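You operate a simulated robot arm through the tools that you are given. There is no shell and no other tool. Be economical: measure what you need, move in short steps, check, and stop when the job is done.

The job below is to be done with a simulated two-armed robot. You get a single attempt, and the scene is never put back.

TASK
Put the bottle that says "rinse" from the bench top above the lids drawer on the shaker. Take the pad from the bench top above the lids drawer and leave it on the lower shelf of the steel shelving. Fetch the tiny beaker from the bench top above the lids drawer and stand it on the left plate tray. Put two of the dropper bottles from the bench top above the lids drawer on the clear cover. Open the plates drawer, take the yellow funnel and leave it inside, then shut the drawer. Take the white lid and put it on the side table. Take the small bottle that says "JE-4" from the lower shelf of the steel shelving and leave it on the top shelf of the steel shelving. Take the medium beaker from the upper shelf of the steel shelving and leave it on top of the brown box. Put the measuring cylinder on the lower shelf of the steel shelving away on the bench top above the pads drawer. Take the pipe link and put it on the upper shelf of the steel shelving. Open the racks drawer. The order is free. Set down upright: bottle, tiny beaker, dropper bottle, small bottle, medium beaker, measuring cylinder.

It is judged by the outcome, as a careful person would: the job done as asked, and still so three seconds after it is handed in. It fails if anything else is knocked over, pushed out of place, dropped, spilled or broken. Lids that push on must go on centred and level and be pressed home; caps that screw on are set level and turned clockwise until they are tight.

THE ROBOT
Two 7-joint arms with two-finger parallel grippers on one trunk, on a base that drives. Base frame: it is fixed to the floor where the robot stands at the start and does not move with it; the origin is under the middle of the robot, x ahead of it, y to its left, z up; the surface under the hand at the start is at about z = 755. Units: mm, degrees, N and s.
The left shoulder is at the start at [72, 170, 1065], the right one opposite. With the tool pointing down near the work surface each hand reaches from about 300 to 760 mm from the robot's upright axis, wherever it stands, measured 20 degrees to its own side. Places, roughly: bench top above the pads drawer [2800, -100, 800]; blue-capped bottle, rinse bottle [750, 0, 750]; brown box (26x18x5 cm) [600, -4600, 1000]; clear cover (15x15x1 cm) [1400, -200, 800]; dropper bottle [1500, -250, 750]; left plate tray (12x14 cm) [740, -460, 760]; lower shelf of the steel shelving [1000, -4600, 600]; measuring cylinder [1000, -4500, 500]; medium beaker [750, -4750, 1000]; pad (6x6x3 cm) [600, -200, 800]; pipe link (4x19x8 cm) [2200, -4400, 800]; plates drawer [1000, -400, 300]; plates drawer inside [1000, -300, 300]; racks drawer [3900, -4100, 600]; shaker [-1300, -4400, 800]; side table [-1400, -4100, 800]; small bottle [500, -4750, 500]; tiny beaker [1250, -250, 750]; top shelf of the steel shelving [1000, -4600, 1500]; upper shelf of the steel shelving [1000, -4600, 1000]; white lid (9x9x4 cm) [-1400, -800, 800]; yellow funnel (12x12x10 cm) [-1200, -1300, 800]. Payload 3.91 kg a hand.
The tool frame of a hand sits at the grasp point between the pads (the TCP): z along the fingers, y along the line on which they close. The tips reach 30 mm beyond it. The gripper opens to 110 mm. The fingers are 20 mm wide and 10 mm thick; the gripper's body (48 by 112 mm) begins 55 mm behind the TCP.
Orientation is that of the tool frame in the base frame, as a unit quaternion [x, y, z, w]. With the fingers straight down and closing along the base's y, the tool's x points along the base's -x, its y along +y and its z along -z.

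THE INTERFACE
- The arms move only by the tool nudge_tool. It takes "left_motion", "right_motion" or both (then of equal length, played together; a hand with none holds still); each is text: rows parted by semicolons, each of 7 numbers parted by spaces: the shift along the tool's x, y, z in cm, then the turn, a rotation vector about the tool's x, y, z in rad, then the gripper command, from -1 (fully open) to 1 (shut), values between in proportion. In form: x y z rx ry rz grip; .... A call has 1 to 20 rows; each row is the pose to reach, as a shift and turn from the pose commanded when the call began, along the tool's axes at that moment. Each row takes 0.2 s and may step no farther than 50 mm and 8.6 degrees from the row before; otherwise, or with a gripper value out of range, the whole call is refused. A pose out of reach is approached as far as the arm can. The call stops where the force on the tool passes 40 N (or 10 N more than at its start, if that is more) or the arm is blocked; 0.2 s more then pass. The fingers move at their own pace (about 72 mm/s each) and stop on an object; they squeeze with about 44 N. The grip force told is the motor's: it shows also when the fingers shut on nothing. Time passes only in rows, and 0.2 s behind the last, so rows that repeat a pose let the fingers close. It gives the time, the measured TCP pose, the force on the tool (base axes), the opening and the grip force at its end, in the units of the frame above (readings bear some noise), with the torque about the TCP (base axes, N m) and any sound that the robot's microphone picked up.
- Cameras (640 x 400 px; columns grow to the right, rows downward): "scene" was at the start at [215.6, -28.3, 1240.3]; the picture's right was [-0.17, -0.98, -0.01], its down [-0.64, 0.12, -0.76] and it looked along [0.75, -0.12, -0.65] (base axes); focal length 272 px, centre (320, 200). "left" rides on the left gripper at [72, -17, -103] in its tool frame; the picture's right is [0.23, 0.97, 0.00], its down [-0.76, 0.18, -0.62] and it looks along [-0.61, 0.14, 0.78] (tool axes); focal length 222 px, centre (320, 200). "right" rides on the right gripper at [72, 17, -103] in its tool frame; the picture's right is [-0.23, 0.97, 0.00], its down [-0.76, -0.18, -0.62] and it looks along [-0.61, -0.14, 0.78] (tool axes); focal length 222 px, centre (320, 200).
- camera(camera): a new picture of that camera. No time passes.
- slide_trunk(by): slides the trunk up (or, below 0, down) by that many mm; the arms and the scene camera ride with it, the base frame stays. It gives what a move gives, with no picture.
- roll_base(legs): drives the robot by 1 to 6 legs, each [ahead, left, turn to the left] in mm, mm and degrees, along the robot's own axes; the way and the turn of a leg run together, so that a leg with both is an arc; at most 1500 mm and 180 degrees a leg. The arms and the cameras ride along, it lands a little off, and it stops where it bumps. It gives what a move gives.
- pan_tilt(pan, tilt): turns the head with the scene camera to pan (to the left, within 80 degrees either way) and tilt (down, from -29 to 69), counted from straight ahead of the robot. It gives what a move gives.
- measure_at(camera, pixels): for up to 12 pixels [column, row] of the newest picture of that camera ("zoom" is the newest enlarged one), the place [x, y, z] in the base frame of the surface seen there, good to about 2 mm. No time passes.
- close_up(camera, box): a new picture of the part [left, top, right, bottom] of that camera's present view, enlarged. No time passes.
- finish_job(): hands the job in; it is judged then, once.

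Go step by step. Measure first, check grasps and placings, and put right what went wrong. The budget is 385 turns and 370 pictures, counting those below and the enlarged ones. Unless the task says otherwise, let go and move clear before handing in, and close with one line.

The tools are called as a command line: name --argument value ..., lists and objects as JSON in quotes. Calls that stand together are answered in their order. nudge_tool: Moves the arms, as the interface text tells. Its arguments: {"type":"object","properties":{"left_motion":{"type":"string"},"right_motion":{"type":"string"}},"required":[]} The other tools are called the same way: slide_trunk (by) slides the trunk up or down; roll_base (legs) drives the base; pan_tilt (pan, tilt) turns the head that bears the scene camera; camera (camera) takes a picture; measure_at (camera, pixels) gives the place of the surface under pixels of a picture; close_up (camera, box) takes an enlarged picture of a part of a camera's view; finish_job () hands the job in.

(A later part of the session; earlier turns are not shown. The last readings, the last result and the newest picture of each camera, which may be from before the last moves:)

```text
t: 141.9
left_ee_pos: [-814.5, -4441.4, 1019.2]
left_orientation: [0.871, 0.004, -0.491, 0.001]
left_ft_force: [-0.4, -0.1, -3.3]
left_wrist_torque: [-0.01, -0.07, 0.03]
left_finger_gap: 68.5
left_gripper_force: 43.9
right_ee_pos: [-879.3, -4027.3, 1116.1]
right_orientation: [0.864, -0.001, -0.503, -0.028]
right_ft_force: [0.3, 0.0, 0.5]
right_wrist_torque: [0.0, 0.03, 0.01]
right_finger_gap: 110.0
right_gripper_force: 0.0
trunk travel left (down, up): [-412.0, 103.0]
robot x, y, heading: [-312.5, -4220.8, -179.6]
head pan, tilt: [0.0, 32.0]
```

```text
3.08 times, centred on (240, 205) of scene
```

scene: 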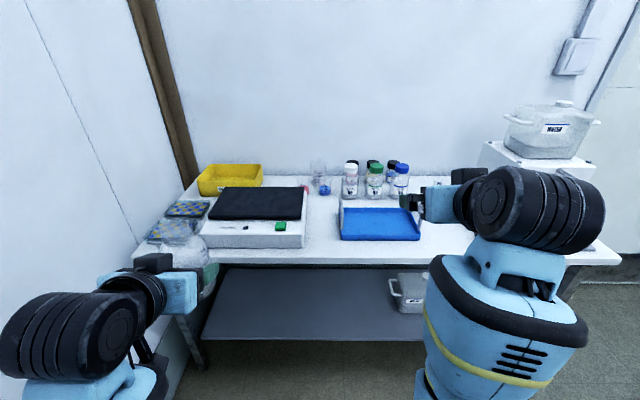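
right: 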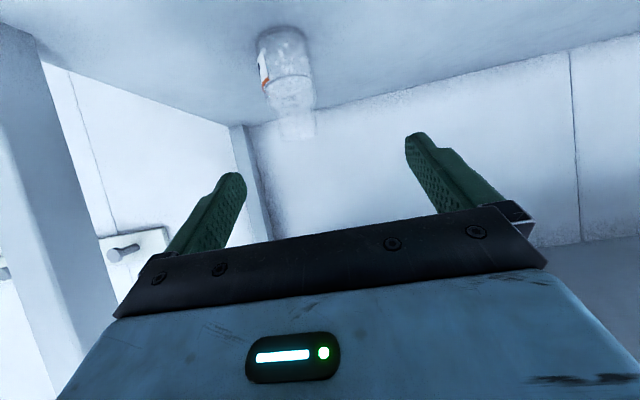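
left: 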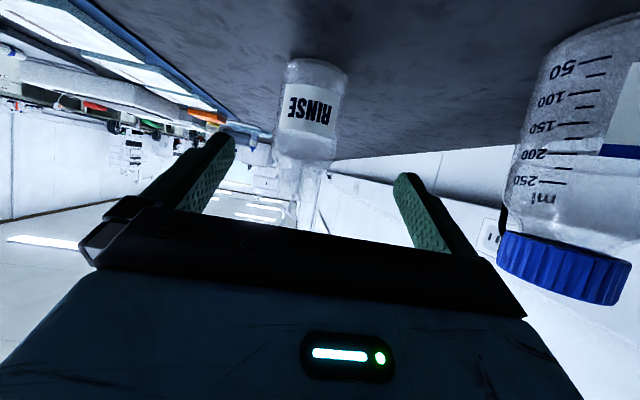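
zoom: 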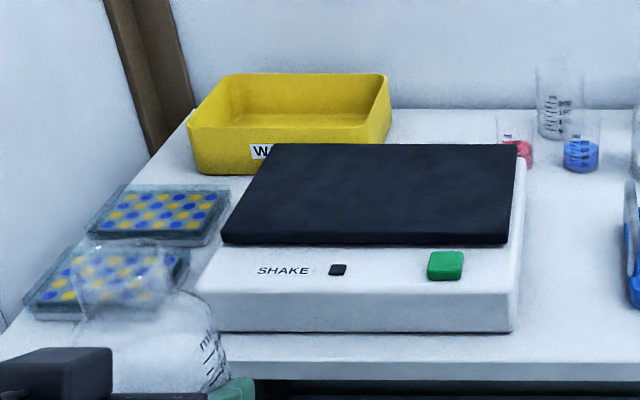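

The platform is at z 845, spanning x -1220..-1400 and y -4570..-4295. I'll drive 330 mm ahead and reach the bottle over it.

roll_base --legs '[[330, 0, 0]]'

nudge_tool --left_motion "-2 0 3.5 0 0 0 1; -4 0 7 0 0 0 1; -6 0 10.4 0 0 0 1; -7.5 0 13 0 0 0 1"

camera --camera "scene"

```text
t: 144.2
left_ee_pos: [-1159.2, -4444.6, 1019.1]
left_orientation: [0.871, 0.004, -0.491, 0.002]
left_ft_force: [0.4, 0.5, -3.4]
left_wrist_torque: [0.03, -0.05, 0.02]
left_finger_gap: 68.3
left_gripper_force: 44.1
right_ee_pos: [-1224.3, -4031.0, 1115.2]
right_orientation: [0.864, -0.001, -0.503, -0.028]
right_ft_force: [-0.2, 0.6, -0.3]
right_wrist_torque: [0.01, -0.03, 0.01]
right_finger_gap: 110.1
right_gripper_force: 0.0
trunk travel left (down, up): [-412.0, 103.0]
robot x, y, heading: [-656.3, -4224.0, -179.5]
head pan, tilt: [0.0, 32.0]
```

```text
t: 145.2
left_ee_pos: [-1311.0, -4447.7, 1018.5]
left_orientation: [0.871, 0.004, -0.492, 0.001]
left_ft_force: [0.1, 0.6, -3.0]
left_wrist_torque: [-0.03, -0.1, 0.0]
left_finger_gap: 68.5
left_gripper_force: 44.1
right_ee_pos: [-1222.9, -4029.9, 1116.3]
right_orientation: [0.863, 0.0, -0.504, -0.028]
right_ft_force: [0.2, -0.7, 0.2]
right_wrist_torque: [-0.01, 0.02, 0.01]
right_finger_gap: 110.0
right_gripper_force: 0.0
trunk travel left (down, up): [-412.0, 103.0]
robot x, y, heading: [-655.0, -4226.5, -179.7]
head pan, tilt: [0.0, 32.0]
```

```text
320 pictures are left
```

scene: 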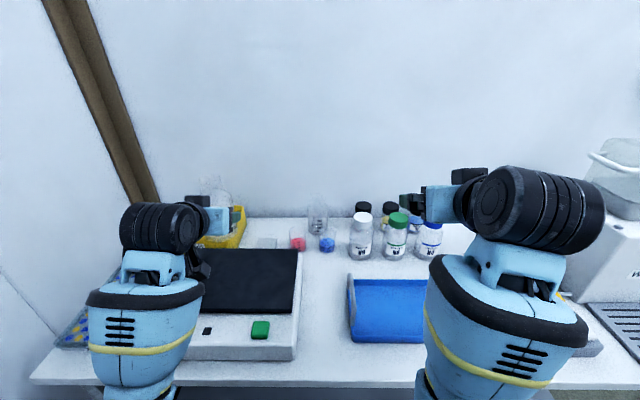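

Positioned over the platform; I'll lower 112 mm and watch the force.

nudge_tool --left_motion "3.1 0 1.86 0 0 0 1; 6.2 0 3.7 0 0 0 1; 9.25 0 5.57 0 0 0 1; 9.6 0 5.78 0 0 0 1; 9.6 0 5.78 0 0 0 1"

camera --camera "left"

```text
t: 146.4
left_ee_pos: [-1308.2, -4446.5, 905.7]
left_orientation: [0.871, 0.004, -0.491, 0.001]
left_ft_force: [0.1, 1.0, -4.3]
left_wrist_torque: [-0.04, -0.07, 0.02]
left_finger_gap: 68.4
left_gripper_force: 43.7
right_ee_pos: [-1223.7, -4030.3, 1116.4]
right_orientation: [0.863, -0.001, -0.504, -0.029]
right_ft_force: [0.2, -0.1, 0.3]
right_wrist_torque: [-0.04, -0.01, 0.0]
right_finger_gap: 109.8
right_gripper_force: 0.0
trunk travel left (down, up): [-412.0, 103.0]
robot x, y, heading: [-655.4, -4228.2, -179.6]
head pan, tilt: [0.0, 32.0]
```

```text
319 pictures are left
```

left: 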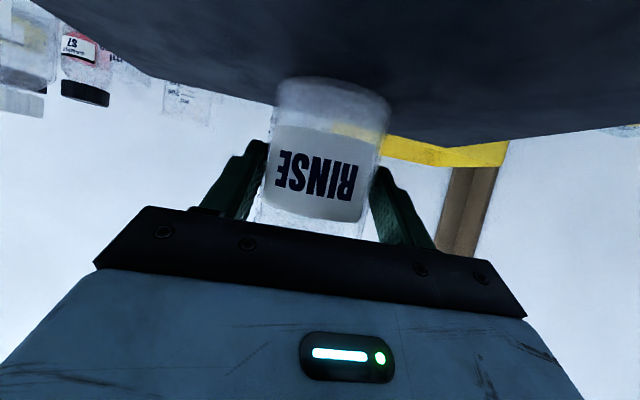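

Still a few mm above. I'll lower in 2 mm steps and see where the force begins.

nudge_tool --left_motion "0.17 0 0.1 0 0 0 1; 0.34 0 0.2 0 0 0 1; 0.5 0 0.3 0 0 0 1; 0.5 0 0.3 0 0 0 1"

```text
t: 147.4
left_ee_pos: [-1308.3, -4444.2, 900.4]
left_orientation: [0.87, 0.005, -0.492, 0.002]
left_ft_force: [0.1, 0.2, -4.1]
left_wrist_torque: [0.0, -0.08, -0.02]
left_finger_gap: 68.6
left_gripper_force: 44.3
right_ee_pos: [-1223.4, -4031.3, 1116.0]
right_orientation: [0.864, -0.001, -0.503, -0.028]
right_ft_force: [-0.7, -0.4, 0.9]
right_wrist_torque: [0.03, 0.0, -0.01]
right_finger_gap: 110.1
right_gripper_force: 0.1
trunk travel left (down, up): [-412.0, 103.0]
robot x, y, heading: [-660.7, -4225.6, -179.3]
head pan, tilt: [0.0, 32.0]
```

nudge_tool --left_motion "0.17 0 0.1 0 0 0 1; 0.34 0 0.2 0 0 0 1; 0.5 0 0.3 0 0 0 1; 0.5 0 0.3 0 0 0 1"

```text
t: 148.4
left_ee_pos: [-1308.9, -4443.5, 897.7]
left_orientation: [0.868, 0.005, -0.497, 0.002]
left_ft_force: [-1.1, -1.2, 19.6]
left_wrist_torque: [0.09, 1.15, -0.09]
left_finger_gap: 68.5
left_gripper_force: 44.3
right_ee_pos: [-1221.0, -4030.1, 1116.4]
right_orientation: [0.863, -0.001, -0.504, -0.028]
right_ft_force: [0.3, -0.9, 0.4]
right_wrist_torque: [-0.01, -0.01, -0.01]
right_finger_gap: 109.9
right_gripper_force: 0.1
trunk travel left (down, up): [-412.0, 103.0]
robot x, y, heading: [-657.5, -4226.3, -179.6]
head pan, tilt: [0.0, 32.0]
```

Contact is made, so I'll release and back out along the tool axis.

nudge_tool --left_motion "-0.1 0 0 0 0 0 0.3; -0.1 0 0 0 0 0 -0.4; -0.1 0 0 0 0 0 -1; -0.1 0 0 0 0 0 -1; 0 0 -4 0 0 0 -1; 0 0 -8.5 0 0 0 -1; 0 0 -13 0 0 0 -1; -3 0 -15 0 0 0 -1"

camera --camera "left"

```text
t: 150.2
left_ee_pos: [-1194.6, -4443.1, 992.0]
left_orientation: [0.87, 0.004, -0.492, 0.001]
left_ft_force: [-0.2, -0.8, 0.2]
left_wrist_torque: [0.03, 0.04, 0.01]
left_finger_gap: 109.8
left_gripper_force: 0.0
right_ee_pos: [-1224.2, -4029.9, 1115.3]
right_orientation: [0.864, -0.001, -0.503, -0.028]
right_ft_force: [-0.3, -0.6, -0.6]
right_wrist_torque: [-0.02, 0.04, 0.01]
right_finger_gap: 110.0
right_gripper_force: 0.0
trunk travel left (down, up): [-412.0, 103.0]
robot x, y, heading: [-655.3, -4224.4, -179.6]
head pan, tilt: [0.0, 32.0]
```

```text
318 pictures are left
```

left: 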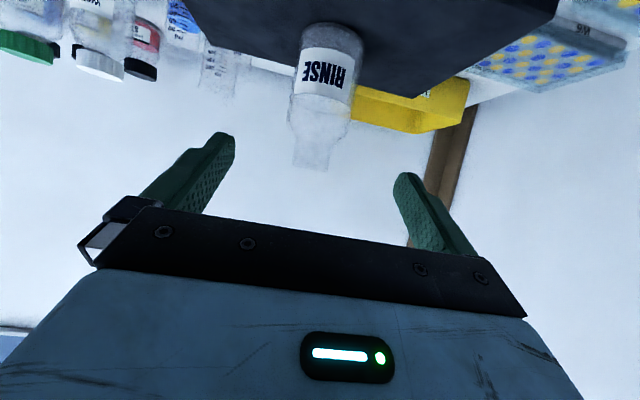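

The rinse bottle stands on the shaker. I'll park the left hand closer in and drive back to the shelving for the medium beaker.

nudge_tool --left_motion "1.7 0 -2.8 0 0 0 -1; 3.4 0 -5.6 0 0 0 -1; 5.1 0 -8.4 0 0 0 -1; 6.7 0 -11.1 0 0 0 -1"

roll_base --legs '[[-450, 0, 0], [0, -750, 0], [0, 0, 90], [0, 1160, 0], [250, 0, 0]]'

pan_tilt --pan -15 --tilt 25

camera --camera "scene"

```text
t: 151.2
left_ee_pos: [-1122.3, -4437.6, 986.1]
left_orientation: [0.87, 0.004, -0.492, 0.001]
left_ft_force: [0.5, -0.3, 0.2]
left_wrist_torque: [-0.01, 0.01, -0.01]
left_finger_gap: 109.9
left_gripper_force: 0.1
left hand out of reach, approached as far as the arm can: row 3, 4
right_ee_pos: [-1221.9, -4030.8, 1116.9]
right_orientation: [0.864, -0.001, -0.503, -0.028]
right_ft_force: [-0.1, -0.2, -1.0]
right_wrist_torque: [-0.04, 0.01, 0.0]
right_finger_gap: 109.9
right_gripper_force: 0.1
trunk travel left (down, up): [-412.0, 103.0]
robot x, y, heading: [-652.9, -4227.9, -179.6]
head pan, tilt: [0.0, 32.0]
```

```text
t: 175.8
left_ee_pos: [1160.9, -4188.5, 986.3]
left_orientation: [0.611, 0.62, -0.346, 0.35]
left_ft_force: [-0.4, -0.6, -0.4]
left_wrist_torque: [0.01, 0.0, 0.02]
left_finger_gap: 109.7
left_gripper_force: 0.1
right_ee_pos: [752.5, -4290.0, 1116.2]
right_orientation: [0.61, 0.611, -0.376, 0.337]
right_ft_force: [-0.8, -0.4, 0.1]
right_wrist_torque: [-0.05, -0.02, 0.01]
right_finger_gap: 110.1
right_gripper_force: 0.2
trunk travel left (down, up): [-412.0, 103.0]
robot x, y, heading: [944.4, -3721.9, -89.5]
head pan, tilt: [0.0, 32.0]
```

```text
t: 176.6
left_ee_pos: [1161.2, -4187.6, 986.7]
left_orientation: [0.611, 0.62, -0.346, 0.35]
left_ft_force: [1.0, 0.4, 0.1]
left_wrist_torque: [0.0, 0.0, -0.01]
left_finger_gap: 109.9
left_gripper_force: 0.1
right_ee_pos: [752.2, -4288.6, 1116.2]
right_orientation: [0.61, 0.612, -0.375, 0.337]
right_ft_force: [-0.2, -0.6, -0.4]
right_wrist_torque: [-0.02, 0.01, -0.02]
right_finger_gap: 109.9
right_gripper_force: 0.0
trunk travel left (down, up): [-412.0, 103.0]
robot x, y, heading: [943.8, -3724.1, -89.3]
head pan, tilt: [-15.0, 25.0]
```

```text
317 pictures are left
```

scene: 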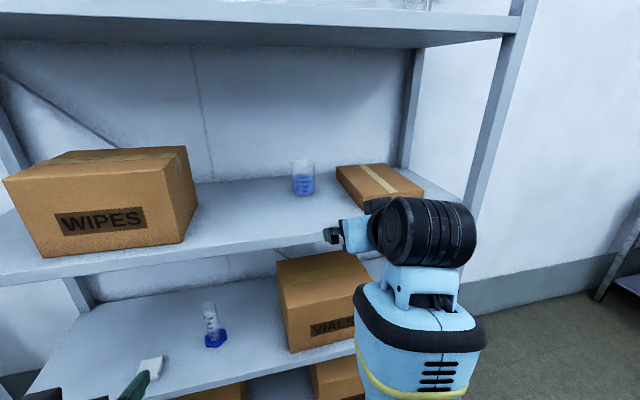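

close_up --camera "scene" --box '[260, 130, 440, 240]'

measure_at --camera "zoom" --pixels '[[120, 195], [152, 210], [188, 195], [155, 230], [120, 150], [190, 150], [278, 140], [400, 120], [575, 210], [430, 190], [350, 215], [155, 242]]'

camera --camera "right"

```text
3.56 times, centred on (350, 185) of scene
```

zoom: 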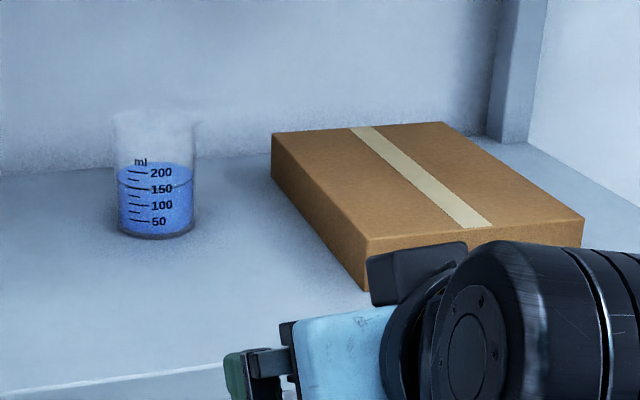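

```text
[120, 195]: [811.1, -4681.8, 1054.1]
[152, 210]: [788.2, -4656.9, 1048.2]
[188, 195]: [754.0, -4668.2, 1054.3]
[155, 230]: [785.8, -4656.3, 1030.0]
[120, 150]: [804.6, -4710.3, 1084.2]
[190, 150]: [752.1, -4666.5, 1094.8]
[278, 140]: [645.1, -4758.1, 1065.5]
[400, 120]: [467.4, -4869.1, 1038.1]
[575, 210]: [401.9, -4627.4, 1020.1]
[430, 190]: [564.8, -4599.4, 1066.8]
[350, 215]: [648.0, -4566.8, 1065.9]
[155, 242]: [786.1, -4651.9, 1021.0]
```

```text
315 pictures are left
```

right: 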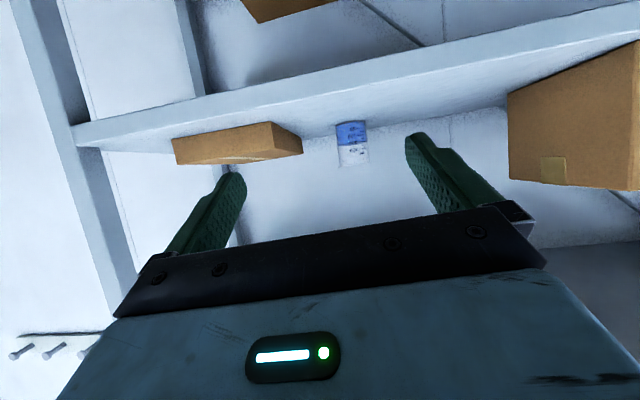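

The beaker axis is at about (781,-4687), diameter ~66, top ~z 1112. I'll drive 180 mm closer, then pre-align the right hand.

roll_base --legs '[[180, 28, -0.5]]'

nudge_tool --right_motion "0 0 0 0 0 0.055 -1; 0 0 0 0 0 0.055 -1"

camera --camera "right"

```text
t: 178.1
left_ee_pos: [1188.4, -4364.4, 986.0]
left_orientation: [0.613, 0.619, -0.347, 0.348]
left_ft_force: [0.1, 0.3, -0.9]
left_wrist_torque: [-0.03, 0.02, -0.01]
left_finger_gap: 110.1
left_gripper_force: 0.1
right_ee_pos: [779.6, -4464.2, 1115.7]
right_orientation: [0.611, 0.611, -0.375, 0.336]
right_ft_force: [0.3, 0.2, -0.2]
right_wrist_torque: [0.02, -0.01, 0.04]
right_finger_gap: 109.9
right_gripper_force: 0.1
trunk travel left (down, up): [-412.0, 103.0]
robot x, y, heading: [973.3, -3899.2, -89.5]
head pan, tilt: [-15.0, 25.0]
```

```text
t: 178.7
left_ee_pos: [1187.9, -4364.3, 986.2]
left_orientation: [0.611, 0.62, -0.346, 0.35]
left_ft_force: [0.0, 0.6, 0.3]
left_wrist_torque: [0.02, 0.01, -0.02]
left_finger_gap: 110.3
left_gripper_force: 0.1
right_ee_pos: [776.1, -4464.2, 1114.8]
right_orientation: [0.629, 0.591, -0.372, 0.341]
right_ft_force: [0.0, -0.9, 0.6]
right_wrist_torque: [-0.03, 0.02, -0.01]
right_finger_gap: 110.1
right_gripper_force: 0.1
trunk travel left (down, up): [-412.0, 103.0]
robot x, y, heading: [971.4, -3897.9, -89.5]
head pan, tilt: [-15.0, 25.0]
```

```text
314 pictures are left
```

right: 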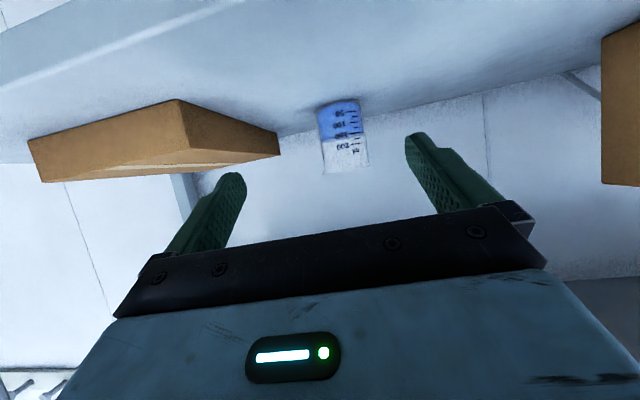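

Aligned with a small yaw. I'll rise slightly, then slide along the tool axis around the beaker and close.

nudge_tool --right_motion "-3 1 2 0 0 0 -1; -6.1 2 4 0 0 0 -1; -6.1 2 8 0 0 0 -1; -6.1 2 12 0 0 0 -1; -6.1 2 16 0 0 0 -1"

camera --camera "right"

```text
t: 179.9
left_ee_pos: [1187.8, -4365.1, 986.9]
left_orientation: [0.612, 0.619, -0.347, 0.349]
left_ft_force: [0.2, -0.3, -0.3]
left_wrist_torque: [0.0, -0.03, -0.01]
left_finger_gap: 110.5
left_gripper_force: 0.0
right_ee_pos: [790.3, -4633.5, 1086.5]
right_orientation: [0.628, 0.593, -0.366, 0.346]
right_ft_force: [-0.9, 1.1, 0.3]
right_wrist_torque: [-0.01, -0.01, -0.02]
right_finger_gap: 110.1
right_gripper_force: 0.1
trunk travel left (down, up): [-412.0, 103.0]
robot x, y, heading: [972.1, -3897.2, -89.6]
head pan, tilt: [-15.0, 25.0]
```

```text
313 pictures are left
```

right: 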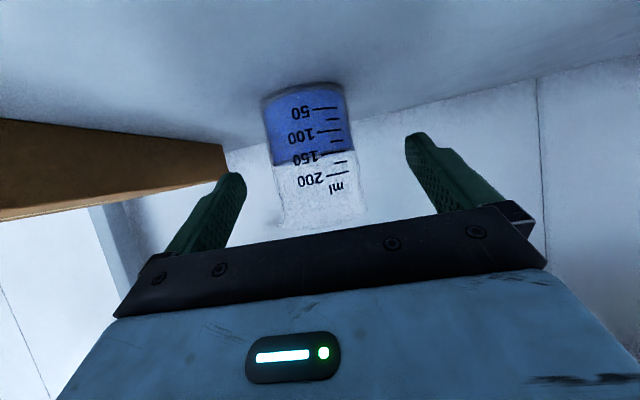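

nudge_tool --right_motion "0 -0.3 2.2 0 0 0 -1; 0 -0.5 4.2 0 0 0 -1; 0 -0.5 4.2 0 0 0 1; 0 -0.5 4.2 0 0 0 1; 0 -0.5 4.2 0 0 0 1; 0 -0.5 4.2 0 0 0 1; 0 -0.5 4.2 0 0 0 1"

camera --camera "right"

```text
t: 181.5
left_ee_pos: [1188.0, -4364.3, 986.3]
left_orientation: [0.612, 0.619, -0.347, 0.349]
left_ft_force: [0.2, 0.1, -1.0]
left_wrist_torque: [-0.01, 0.01, -0.02]
left_finger_gap: 109.8
left_gripper_force: 0.1
right_ee_pos: [782.8, -4668.9, 1068.0]
right_orientation: [0.627, 0.593, -0.366, 0.347]
right_ft_force: [-0.4, -1.0, 1.4]
right_wrist_torque: [-0.06, 0.06, 0.0]
right_finger_gap: 69.1
right_gripper_force: 43.9
trunk travel left (down, up): [-412.0, 103.0]
robot x, y, heading: [972.3, -3898.9, -89.4]
head pan, tilt: [-15.0, 25.0]
```

```text
312 pictures are left
```

right: 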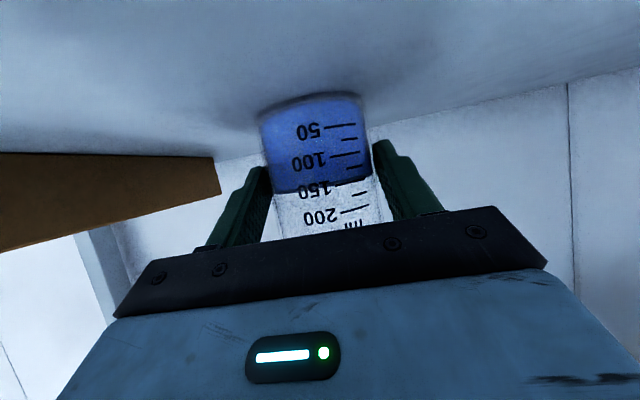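

Gripped (gap 69). I'll lift 97 mm, then strafe the base to bring it over the brown box.

nudge_tool --right_motion "-1 0 -0.56 0 0 0 1; -3.5 0 -1.97 0 0 0 1; -6 0 -3.4 0 0 0 1; -8.44 0 -4.75 0 0 0 1; -8.44 0 -4.75 0 0 0 1"

roll_base --legs '[[-50, -223, 0]]'

camera --camera "right"

camera --camera "scene"

```text
t: 182.7
left_ee_pos: [1187.9, -4364.3, 986.9]
left_orientation: [0.612, 0.619, -0.346, 0.349]
left_ft_force: [0.2, -0.3, -0.5]
left_wrist_torque: [0.0, -0.01, 0.03]
left_finger_gap: 110.1
left_gripper_force: 0.1
right_ee_pos: [780.6, -4669.8, 1165.1]
right_orientation: [0.628, 0.594, -0.366, 0.346]
right_ft_force: [0.1, 0.1, -3.7]
right_wrist_torque: [0.07, -0.04, -0.04]
right_finger_gap: 68.9
right_gripper_force: 44.0
trunk travel left (down, up): [-412.0, 103.0]
robot x, y, heading: [972.5, -3898.7, -89.4]
head pan, tilt: [-15.0, 25.0]
```

```text
t: 185.2
left_ee_pos: [963.0, -4317.3, 987.1]
left_orientation: [0.613, 0.619, -0.347, 0.348]
left_ft_force: [-0.4, -0.1, -0.4]
left_wrist_torque: [-0.02, -0.01, -0.03]
left_finger_gap: 110.4
left_gripper_force: 0.0
right_ee_pos: [558.0, -4620.3, 1165.8]
right_orientation: [0.628, 0.593, -0.367, 0.346]
right_ft_force: [0.5, -0.1, -2.4]
right_wrist_torque: [0.02, 0.0, 0.04]
right_finger_gap: 69.1
right_gripper_force: 44.1
trunk travel left (down, up): [-412.0, 103.0]
robot x, y, heading: [752.2, -3849.2, -89.6]
head pan, tilt: [-15.0, 25.0]
```

```text
311 pictures are left
```

right: 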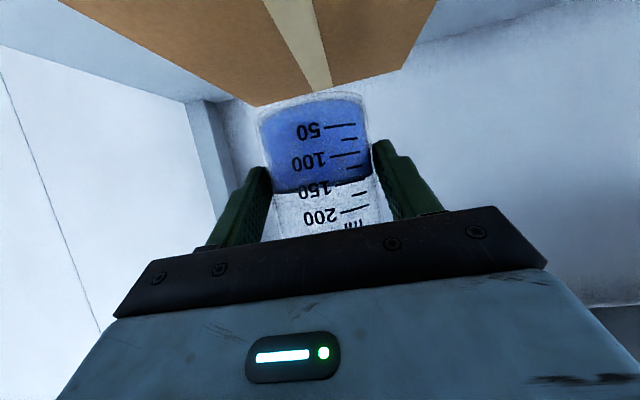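

```text
310 pictures are left
```

scene: 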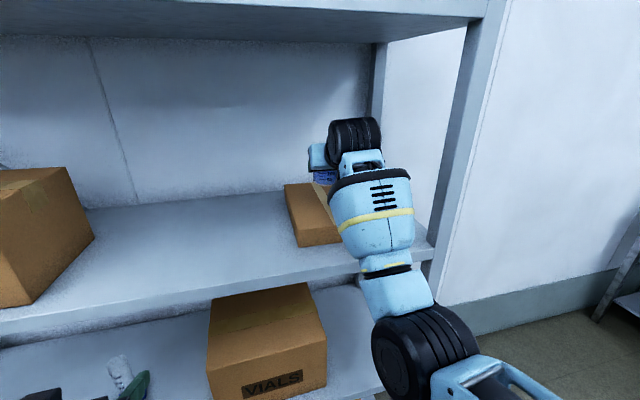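

The beaker is over the middle of the box. I'll check the forearm's clearance to the shelf edge before lowering.

measure_at --camera "scene" --pixels '[[370, 220], [385, 258], [400, 290], [365, 262], [370, 300], [410, 350], [345, 238], [320, 235]]'

```text
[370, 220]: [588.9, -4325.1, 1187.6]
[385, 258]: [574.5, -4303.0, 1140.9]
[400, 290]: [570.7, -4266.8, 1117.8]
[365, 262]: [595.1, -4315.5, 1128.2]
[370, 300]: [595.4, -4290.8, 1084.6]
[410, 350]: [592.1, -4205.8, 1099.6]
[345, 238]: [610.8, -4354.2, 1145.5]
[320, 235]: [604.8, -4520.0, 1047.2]
```

The forearm stays outside the shelf. I'll lower 48 mm gently.

nudge_tool --right_motion "2 0 1.13 0 0 0 1; 3.5 0 1.97 0 0 0 1; 4.1 0 2.3 0 0 0 1; 4.3 0 2.4 0 0 0 1; 4.4 0 2.5 0 0 0 1; 4.4 0 2.5 0 0 0 1"

```text
t: 186.6
left_ee_pos: [965.6, -4316.4, 987.0]
left_orientation: [0.613, 0.619, -0.347, 0.349]
left_ft_force: [-0.7, 0.0, 0.6]
left_wrist_torque: [0.02, -0.01, 0.0]
left_finger_gap: 110.1
left_gripper_force: 0.2
right_ee_pos: [558.6, -4621.3, 1114.6]
right_orientation: [0.628, 0.593, -0.367, 0.346]
right_ft_force: [0.1, 0.0, -2.4]
right_wrist_torque: [0.04, -0.02, -0.02]
right_finger_gap: 68.8
right_gripper_force: 43.8
trunk travel left (down, up): [-412.0, 103.0]
robot x, y, heading: [750.1, -3849.6, -89.6]
head pan, tilt: [-15.0, 25.0]
```

nudge_tool --right_motion "0.09 0 0.05 0 0 0 1; 0.18 0 0.1 0 0 0 1; 0.26 0 0.15 0 0 0 1; 0.26 0 0.15 0 0 0 1"

```text
t: 187.6
left_ee_pos: [965.3, -4316.5, 986.8]
left_orientation: [0.612, 0.619, -0.347, 0.349]
left_ft_force: [-0.5, -0.1, 0.2]
left_wrist_torque: [-0.01, -0.01, -0.01]
left_finger_gap: 110.1
left_gripper_force: 0.1
right_ee_pos: [557.7, -4619.7, 1112.9]
right_orientation: [0.627, 0.593, -0.367, 0.347]
right_ft_force: [-0.3, -2.9, 3.9]
right_wrist_torque: [-0.04, 0.15, 0.05]
right_finger_gap: 69.0
right_gripper_force: 43.6
trunk travel left (down, up): [-412.0, 103.0]
robot x, y, heading: [752.8, -3851.5, -89.6]
head pan, tilt: [-15.0, 25.0]
```

Contact (force changed from -2.4 to +3.9). I'll release and retreat along the tool axis.

nudge_tool --right_motion "0 0 0 0 0 0 0.3; 0 0 0 0 0 0 -0.4; 0 0 0 0 0 0 -1; 0 0 0 0 0 0 -1; 0 0 -4 0 0 0 -1; 0 0 -8.5 0 0 0 -1; 0 0 -13 0 0 0 -1; 0 0 -17.5 0 0 0 -1"

camera --camera "right"

```text
t: 189.4
left_ee_pos: [964.5, -4316.2, 986.3]
left_orientation: [0.613, 0.618, -0.348, 0.349]
left_ft_force: [-0.7, -0.7, -0.6]
left_wrist_torque: [0.02, 0.0, 0.0]
left_finger_gap: 110.1
left_gripper_force: 0.1
right_ee_pos: [566.6, -4465.5, 1200.3]
right_orientation: [0.627, 0.593, -0.367, 0.347]
right_ft_force: [-0.2, -0.4, -0.4]
right_wrist_torque: [0.0, 0.0, 0.04]
right_finger_gap: 110.2
right_gripper_force: 0.1
trunk travel left (down, up): [-412.0, 103.0]
robot x, y, heading: [753.7, -3846.4, -89.5]
head pan, tilt: [-15.0, 25.0]
```

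```text
309 pictures are left
```

right: 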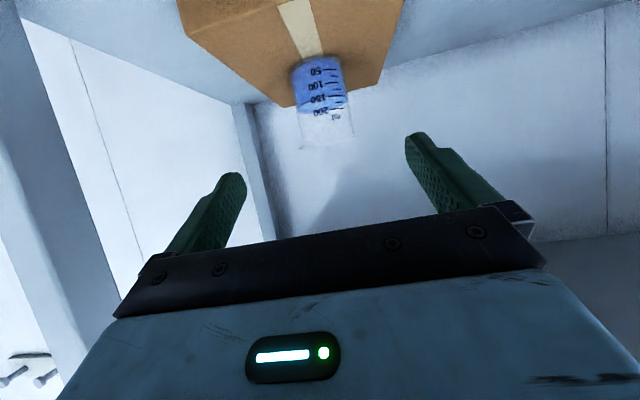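

The beaker stands on the brown box. Next is the pipe link, so I'll drive over to the bench at x≈2200.

roll_base --legs '[[-450, 0, -0.5], [0, 1450, 0]]'

pan_tilt --pan 0 --tilt 35

camera --camera "scene"

```text
t: 204.4
left_ee_pos: [2395.5, -3804.9, 986.1]
left_orientation: [0.599, 0.632, -0.339, 0.356]
left_ft_force: [-0.6, -0.3, -0.1]
left_wrist_torque: [0.0, -0.03, 0.02]
left_finger_gap: 110.0
left_gripper_force: 0.0
right_ee_pos: [2001.9, -3972.0, 1199.3]
right_orientation: [0.615, 0.606, -0.359, 0.354]
right_ft_force: [-0.1, 0.6, 0.1]
right_wrist_torque: [0.01, -0.02, -0.01]
right_finger_gap: 110.0
right_gripper_force: 0.1
trunk travel left (down, up): [-412.0, 103.0]
robot x, y, heading: [2163.9, -3346.7, -87.2]
head pan, tilt: [-15.0, 25.0]
```

```text
t: 205.1
left_ee_pos: [2394.6, -3805.1, 987.3]
left_orientation: [0.599, 0.631, -0.34, 0.357]
left_ft_force: [0.2, 0.9, 0.2]
left_wrist_torque: [-0.03, -0.02, -0.02]
left_finger_gap: 110.3
left_gripper_force: 0.1
right_ee_pos: [2003.2, -3971.6, 1200.1]
right_orientation: [0.614, 0.607, -0.359, 0.355]
right_ft_force: [0.1, -0.2, -0.2]
right_wrist_torque: [-0.01, -0.01, 0.03]
right_finger_gap: 110.1
right_gripper_force: 0.1
trunk travel left (down, up): [-412.0, 103.0]
robot x, y, heading: [2160.8, -3347.6, -87.3]
head pan, tilt: [0.0, 35.0]
```

```text
308 pictures are left
```

scene: 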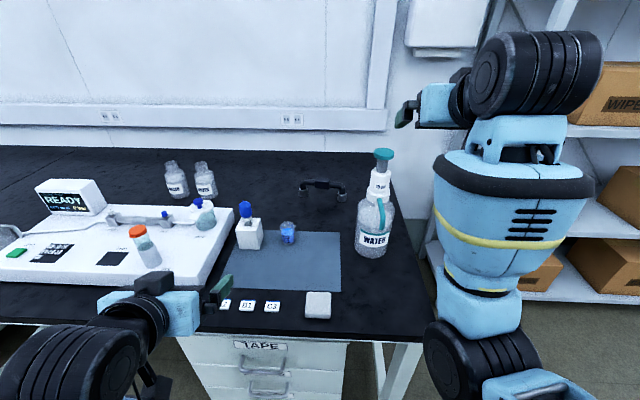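

The pipe link is the dark U-shaped bar at (322,188). I'll zoom in and measure.

close_up --camera "scene" --box '[210, 130, 430, 330]'

measure_at --camera "scene" --pixels '[[304, 184], [322, 180], [342, 186], [304, 195], [338, 200], [320, 192], [372, 245], [288, 235], [318, 303], [250, 235], [350, 230]]'

```text
2.00 times, centred on (320, 230) of scene
```

zoom: 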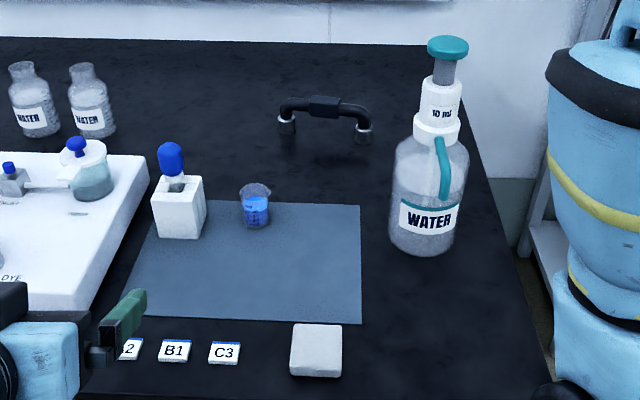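

```text
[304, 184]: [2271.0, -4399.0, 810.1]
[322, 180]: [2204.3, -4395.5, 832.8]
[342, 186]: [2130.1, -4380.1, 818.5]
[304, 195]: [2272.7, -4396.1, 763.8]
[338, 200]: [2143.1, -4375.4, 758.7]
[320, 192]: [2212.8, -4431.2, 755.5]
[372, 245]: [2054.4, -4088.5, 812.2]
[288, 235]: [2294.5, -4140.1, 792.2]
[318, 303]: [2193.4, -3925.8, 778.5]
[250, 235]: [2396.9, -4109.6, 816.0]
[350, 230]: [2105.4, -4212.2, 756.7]
```

The link is a bridge, with its top bar near z 835, its middle at (2204,-4395), and its length along x. I'll measure the bench edges to plan reach.

measure_at --camera "scene" --pixels '[[330, 334], [385, 337], [427, 336], [400, 200], [394, 155], [210, 330], [260, 345], [375, 365], [420, 290], [30, 150]]'

pan_tilt --pan -30 --tilt 55

camera --camera "scene"

```text
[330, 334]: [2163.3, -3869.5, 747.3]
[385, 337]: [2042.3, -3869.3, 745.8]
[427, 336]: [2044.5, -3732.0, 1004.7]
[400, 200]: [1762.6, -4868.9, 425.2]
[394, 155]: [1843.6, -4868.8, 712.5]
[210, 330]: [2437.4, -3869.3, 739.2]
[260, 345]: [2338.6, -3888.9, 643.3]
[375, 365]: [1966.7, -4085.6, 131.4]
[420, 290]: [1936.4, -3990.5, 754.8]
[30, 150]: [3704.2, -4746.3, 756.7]
```

```text
t: 206.1
left_ee_pos: [2395.7, -3804.4, 986.9]
left_orientation: [0.599, 0.631, -0.34, 0.357]
left_ft_force: [1.2, 0.1, 0.4]
left_wrist_torque: [-0.02, -0.02, 0.02]
left_finger_gap: 109.9
left_gripper_force: 0.0
right_ee_pos: [2002.0, -3971.4, 1199.1]
right_orientation: [0.615, 0.606, -0.36, 0.354]
right_ft_force: [-1.2, -0.4, -0.5]
right_wrist_torque: [0.02, 0.01, 0.0]
right_finger_gap: 109.9
right_gripper_force: 0.2
trunk travel left (down, up): [-412.0, 103.0]
robot x, y, heading: [2162.3, -3347.0, -86.9]
head pan, tilt: [-30.0, 55.0]
```

```text
306 pictures are left
```

scene: 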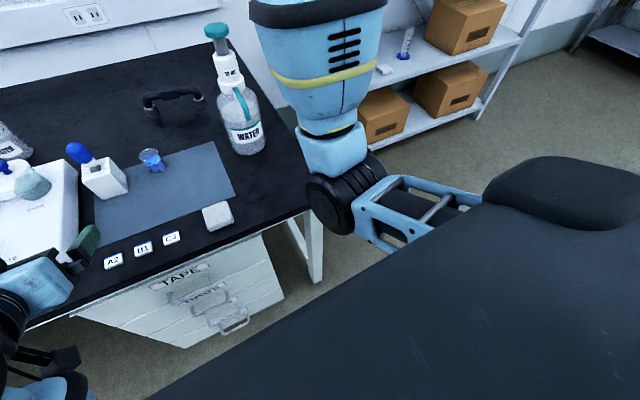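

close_up --camera "scene" --box '[110, 50, 290, 190]'

measure_at --camera "zoom" --pixels '[[220, 170], [215, 200], [160, 180], [280, 170], [385, 120], [440, 350], [120, 210], [315, 225]]'

```text
2.86 times, centred on (200, 120) of scene
```

zoom: 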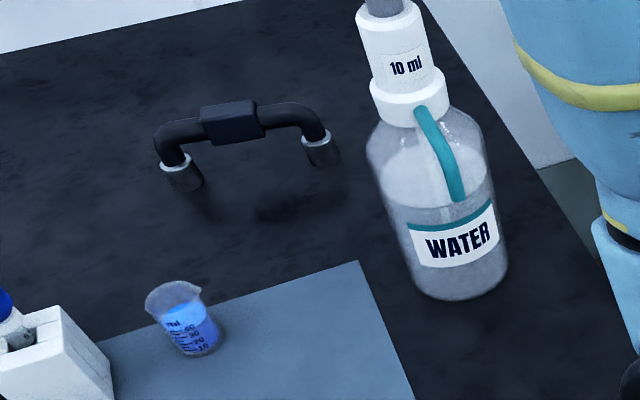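

```text
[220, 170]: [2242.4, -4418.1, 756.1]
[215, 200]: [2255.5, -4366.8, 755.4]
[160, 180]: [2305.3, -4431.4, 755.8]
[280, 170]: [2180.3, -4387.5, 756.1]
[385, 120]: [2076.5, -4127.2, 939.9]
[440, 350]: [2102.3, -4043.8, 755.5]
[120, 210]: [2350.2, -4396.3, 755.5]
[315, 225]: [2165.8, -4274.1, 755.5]
```

The bar is a round tube about 28 mm thick with a square block in the middle. I'll grip the tube just left of the block with the hand rolled 90°, so I'll raise the left hand clear and drive into place.

nudge_tool --left_motion "-4.3 0 -2.5 0 0 0 -1; -8.6 0 -5 0 0 0 -1; -13 0 -7.5 0 0 0 -1"

roll_base --legs '[[0, 0, -3], [190, 250, 0]]'

nudge_tool --right_motion "0 0 0 0 0 -0.143 -1; 0 0 0 0 0 -0.286 -1; 0 0 0 0 0 -0.429 -1; 0 0 0 0 0 -0.571 -1; 0 0 0 0 0 -0.714 -1; 0 0 0 0 0 -0.857 -1; 0 0 0 0 0 -1 -1; 0 0 0 0 0 -1.143 -1; 0 0 0 0 0 -1.286 -1; 0 0 0 0 0 -1.428 -1; 0 0 0 0 0 -1.571 0.2; 0 0 0 0 0 -1.571 0.2"

pan_tilt --pan -10 --tilt 40

camera --camera "scene"

camera --camera "right"

```text
refused: row 3 steps farther than a row can; nothing moved
```

```text
t: 209.3
left_ee_pos: [2615.0, -4013.1, 985.8]
left_orientation: [0.62, 0.611, -0.351, 0.345]
left_ft_force: [0.4, 0.2, 0.4]
left_wrist_torque: [0.0, 0.0, 0.02]
left_finger_gap: 109.9
left_gripper_force: 0.0
right_ee_pos: [2211.5, -4153.0, 1198.1]
right_orientation: [0.635, 0.586, -0.37, 0.341]
right_ft_force: [-0.1, -0.3, 0.9]
right_wrist_torque: [0.01, 0.04, -0.02]
right_finger_gap: 110.2
right_gripper_force: 0.1
trunk travel left (down, up): [-412.0, 103.0]
robot x, y, heading: [2410.8, -3540.1, -90.8]
head pan, tilt: [-30.0, 55.0]
```

```text
t: 211.9
left_ee_pos: [2613.5, -4013.4, 985.4]
left_orientation: [0.619, 0.612, -0.351, 0.346]
left_ft_force: [0.2, -0.4, 0.3]
left_wrist_torque: [0.0, -0.01, -0.01]
left_finger_gap: 109.9
left_gripper_force: 0.1
right_ee_pos: [2211.8, -4154.9, 1198.8]
right_orientation: [0.033, 0.863, -0.504, -0.021]
right_ft_force: [0.0, 0.1, 0.1]
right_wrist_torque: [0.0, 0.01, 0.03]
right_finger_gap: 43.9
right_gripper_force: 0.0
trunk travel left (down, up): [-412.0, 103.0]
robot x, y, heading: [2413.5, -3541.5, -90.9]
head pan, tilt: [-30.0, 55.0]
```

```text
t: 212.7
left_ee_pos: [2614.6, -4013.2, 986.9]
left_orientation: [0.619, 0.611, -0.351, 0.346]
left_ft_force: [-0.3, 0.1, -0.8]
left_wrist_torque: [0.01, 0.01, 0.01]
left_finger_gap: 109.8
left_gripper_force: 0.1
right_ee_pos: [2211.4, -4153.8, 1200.7]
right_orientation: [0.034, 0.863, -0.504, -0.02]
right_ft_force: [0.2, -0.1, 0.6]
right_wrist_torque: [0.03, -0.02, -0.02]
right_finger_gap: 44.4
right_gripper_force: 0.0
trunk travel left (down, up): [-412.0, 103.0]
robot x, y, heading: [2409.9, -3537.3, -91.0]
head pan, tilt: [-10.0, 40.0]
```

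```text
304 pictures are left
```

scene: 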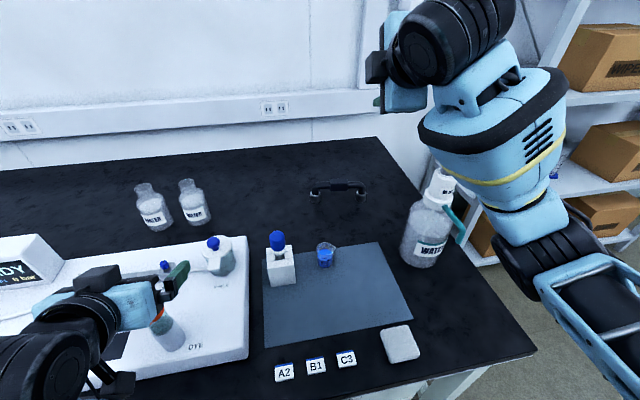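

```text
303 pictures are left
```

right: 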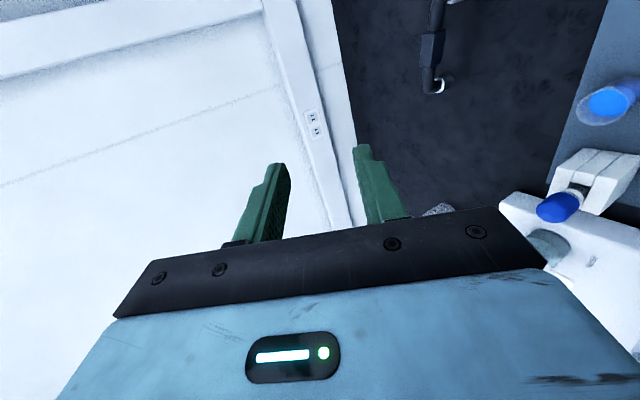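

The hand is rolled 90°. I'll raise the left hand and zoom in on the link for precise measurements.

nudge_tool --left_motion "-4.2 0 -2.4 0 0 0 -1; -8.4 0 -4.8 0 0 0 -1"

close_up --camera "scene" --box '[297, 167, 377, 217]'

measure_at --camera "zoom" --pixels '[[100, 200], [200, 170], [230, 170], [340, 145], [480, 160], [530, 175], [120, 280], [500, 240], [280, 175], [400, 165], [280, 150], [400, 140]]'

```text
t: 213.3
left_ee_pos: [2612.1, -4018.5, 1086.2]
left_orientation: [0.62, 0.613, -0.349, 0.344]
left_ft_force: [-0.8, 0.4, -0.5]
left_wrist_torque: [-0.02, -0.02, 0.02]
left_finger_gap: 110.0
left_gripper_force: 0.0
left hand out of reach, approached as far as the arm can: row 1
right_ee_pos: [2210.8, -4153.4, 1201.4]
right_orientation: [0.035, 0.862, -0.505, -0.02]
right_ft_force: [0.4, 0.1, -0.1]
right_wrist_torque: [0.0, 0.0, 0.03]
right_finger_gap: 44.0
right_gripper_force: 0.0
trunk travel left (down, up): [-412.0, 103.0]
robot x, y, heading: [2407.3, -3540.1, -90.6]
head pan, tilt: [-10.0, 40.0]
```

```text
8.00 times, centred on (337, 192) of scene
```

zoom: 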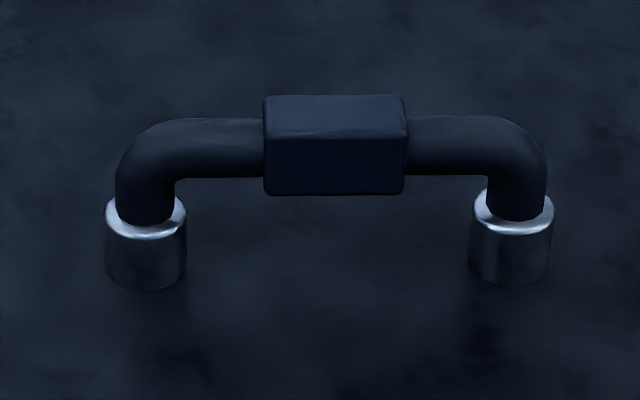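

```text
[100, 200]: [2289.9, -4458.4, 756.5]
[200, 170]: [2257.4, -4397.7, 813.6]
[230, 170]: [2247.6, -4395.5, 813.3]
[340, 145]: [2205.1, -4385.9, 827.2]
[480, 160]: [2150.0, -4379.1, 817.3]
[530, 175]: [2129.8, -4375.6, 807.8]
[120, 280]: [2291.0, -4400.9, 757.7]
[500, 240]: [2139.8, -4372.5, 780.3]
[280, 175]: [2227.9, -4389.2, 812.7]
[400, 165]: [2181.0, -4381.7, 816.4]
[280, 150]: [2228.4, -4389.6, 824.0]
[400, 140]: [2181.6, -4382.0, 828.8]
```

Tube axis near (2248,-4404,820), diameter ~23. I'll move the hand to a pre-grasp point 130 mm back along the tool axis.

nudge_tool --right_motion "-0.71 2.62 3.39 0 0 0 -0.1; -1.4 5.25 6.8 0 0 0 -0.1; -2.1 7.9 10.2 0 0 0 -0.1; -2.85 10.5 13.55 0 0 0 -0.1; -3.55 13.1 16.9 0 0 0 -0.1; -4.3 15.75 20.3 0 0 0 -0.1; -5 18.4 23.7 0 0 0 -0.1; -5.7 21 27.1 0 0 0 -0.1"

camera --camera "right"

camera --camera "scene"

```text
t: 215.1
left_ee_pos: [2615.0, -4018.7, 1085.9]
left_orientation: [0.62, 0.612, -0.35, 0.344]
left_ft_force: [-0.9, 0.6, 0.5]
left_wrist_torque: [0.0, 0.01, 0.0]
left_finger_gap: 110.1
left_gripper_force: 0.0
right_ee_pos: [2258.0, -4291.8, 884.5]
right_orientation: [0.034, 0.863, -0.504, -0.021]
right_ft_force: [-0.5, 0.5, 0.6]
right_wrist_torque: [0.0, 0.0, 0.0]
right_finger_gap: 60.8
right_gripper_force: 0.1
trunk travel left (down, up): [-412.0, 103.0]
robot x, y, heading: [2410.2, -3541.3, -90.8]
head pan, tilt: [-10.0, 40.0]
```

```text
301 pictures are left
```

right: 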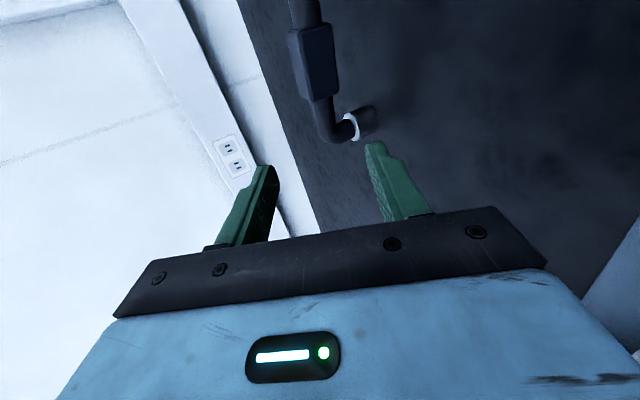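

```text
300 pictures are left
```

scene: 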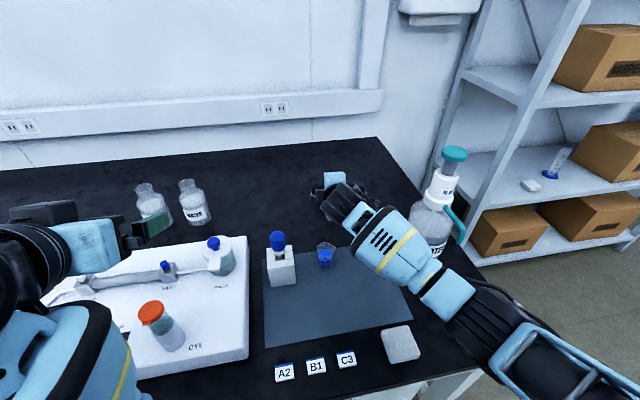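

The tube lies between the fingers. I'll advance 128 mm and close.

nudge_tool --right_motion "0 0 4.3 0 0 0 -0.1; 0 0 8.6 0 0 0 -0.1; 0 0 12.8 0 0 0 -0.1; 0 0 12.8 0 0 0 -0.1"

camera --camera "right"

close_up --camera "scene" --box '[270, 130, 430, 250]'

```text
t: 216.1
left_ee_pos: [2615.5, -4018.0, 1084.7]
left_orientation: [0.619, 0.613, -0.35, 0.345]
left_ft_force: [-0.2, 0.7, 1.6]
left_wrist_torque: [0.02, 0.02, 0.0]
left_finger_gap: 110.1
left_gripper_force: 0.0
right_ee_pos: [2249.0, -4361.2, 842.7]
right_orientation: [0.033, 0.863, -0.504, -0.02]
right_ft_force: [0.4, -0.8, 0.1]
right_wrist_torque: [0.0, -0.01, 0.01]
right_finger_gap: 60.5
right_gripper_force: 0.0
right hand out of reach, approached as far as the arm can: row 2, 3, 4
trunk travel left (down, up): [-412.0, 103.0]
robot x, y, heading: [2412.3, -3542.3, -90.8]
head pan, tilt: [-10.0, 40.0]
```

```text
299 pictures are left
```

right: 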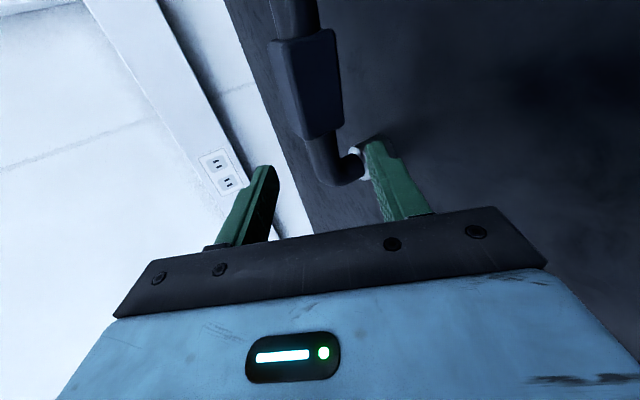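

```text
3.33 times, centred on (350, 190) of scene
```

zoom: 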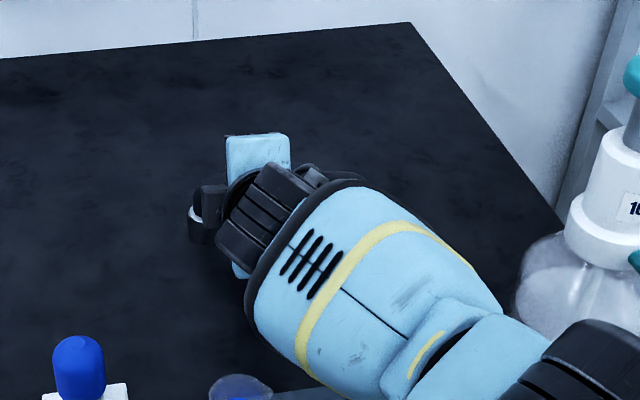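

The arm is 48 mm short, at full stretch. I'll pull back a little and look down at the base clearance to the bench.

nudge_tool --right_motion "0 0 -4 0 0 0 -0.1; 0 0 -8 0 0 0 -0.1; 0 0 -10 0 0 0 -0.1"

pan_tilt --pan 0 --tilt 69

camera --camera "scene"

```text
t: 216.5
left_ee_pos: [2614.5, -4015.7, 1088.1]
left_orientation: [0.619, 0.611, -0.352, 0.345]
left_ft_force: [-0.1, 0.9, 0.6]
left_wrist_torque: [0.0, -0.01, -0.03]
left_finger_gap: 110.2
left_gripper_force: 0.0
right_ee_pos: [2222.0, -4331.1, 803.4]
right_orientation: [0.047, 0.886, -0.459, -0.047]
right_ft_force: [-1.1, 11.3, 23.0]
right_wrist_torque: [0.48, -0.15, 0.05]
right_finger_gap: 54.5
right_gripper_force: 0.1
trunk travel left (down, up): [-412.0, 103.0]
robot x, y, heading: [2409.0, -3541.2, -90.6]
head pan, tilt: [-10.0, 40.0]
stopped in row 1 (right hand): the force on the tool passed its limit at 133 N (the readings are from after the stop); the commanded pose is now the measured one
```

```text
t: 217.4
left_ee_pos: [2614.8, -4014.8, 1088.1]
left_orientation: [0.618, 0.612, -0.351, 0.346]
left_ft_force: [-0.1, -0.8, -0.1]
left_wrist_torque: [0.01, 0.0, -0.01]
left_finger_gap: 110.0
left_gripper_force: 0.0
right_ee_pos: [2223.3, -4330.8, 801.5]
right_orientation: [0.049, 0.886, -0.458, -0.047]
right_ft_force: [-0.1, 8.3, 29.8]
right_wrist_torque: [0.26, -0.17, 0.02]
right_finger_gap: 50.3
right_gripper_force: 0.0
trunk travel left (down, up): [-412.0, 103.0]
robot x, y, heading: [2412.3, -3541.1, -90.8]
head pan, tilt: [0.0, 68.8]
```

```text
297 pictures are left
```

scene: 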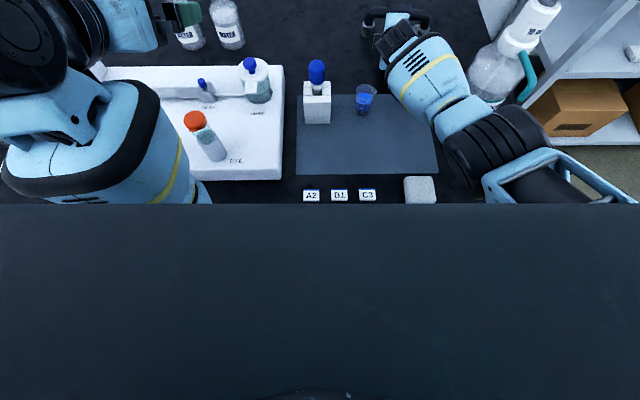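

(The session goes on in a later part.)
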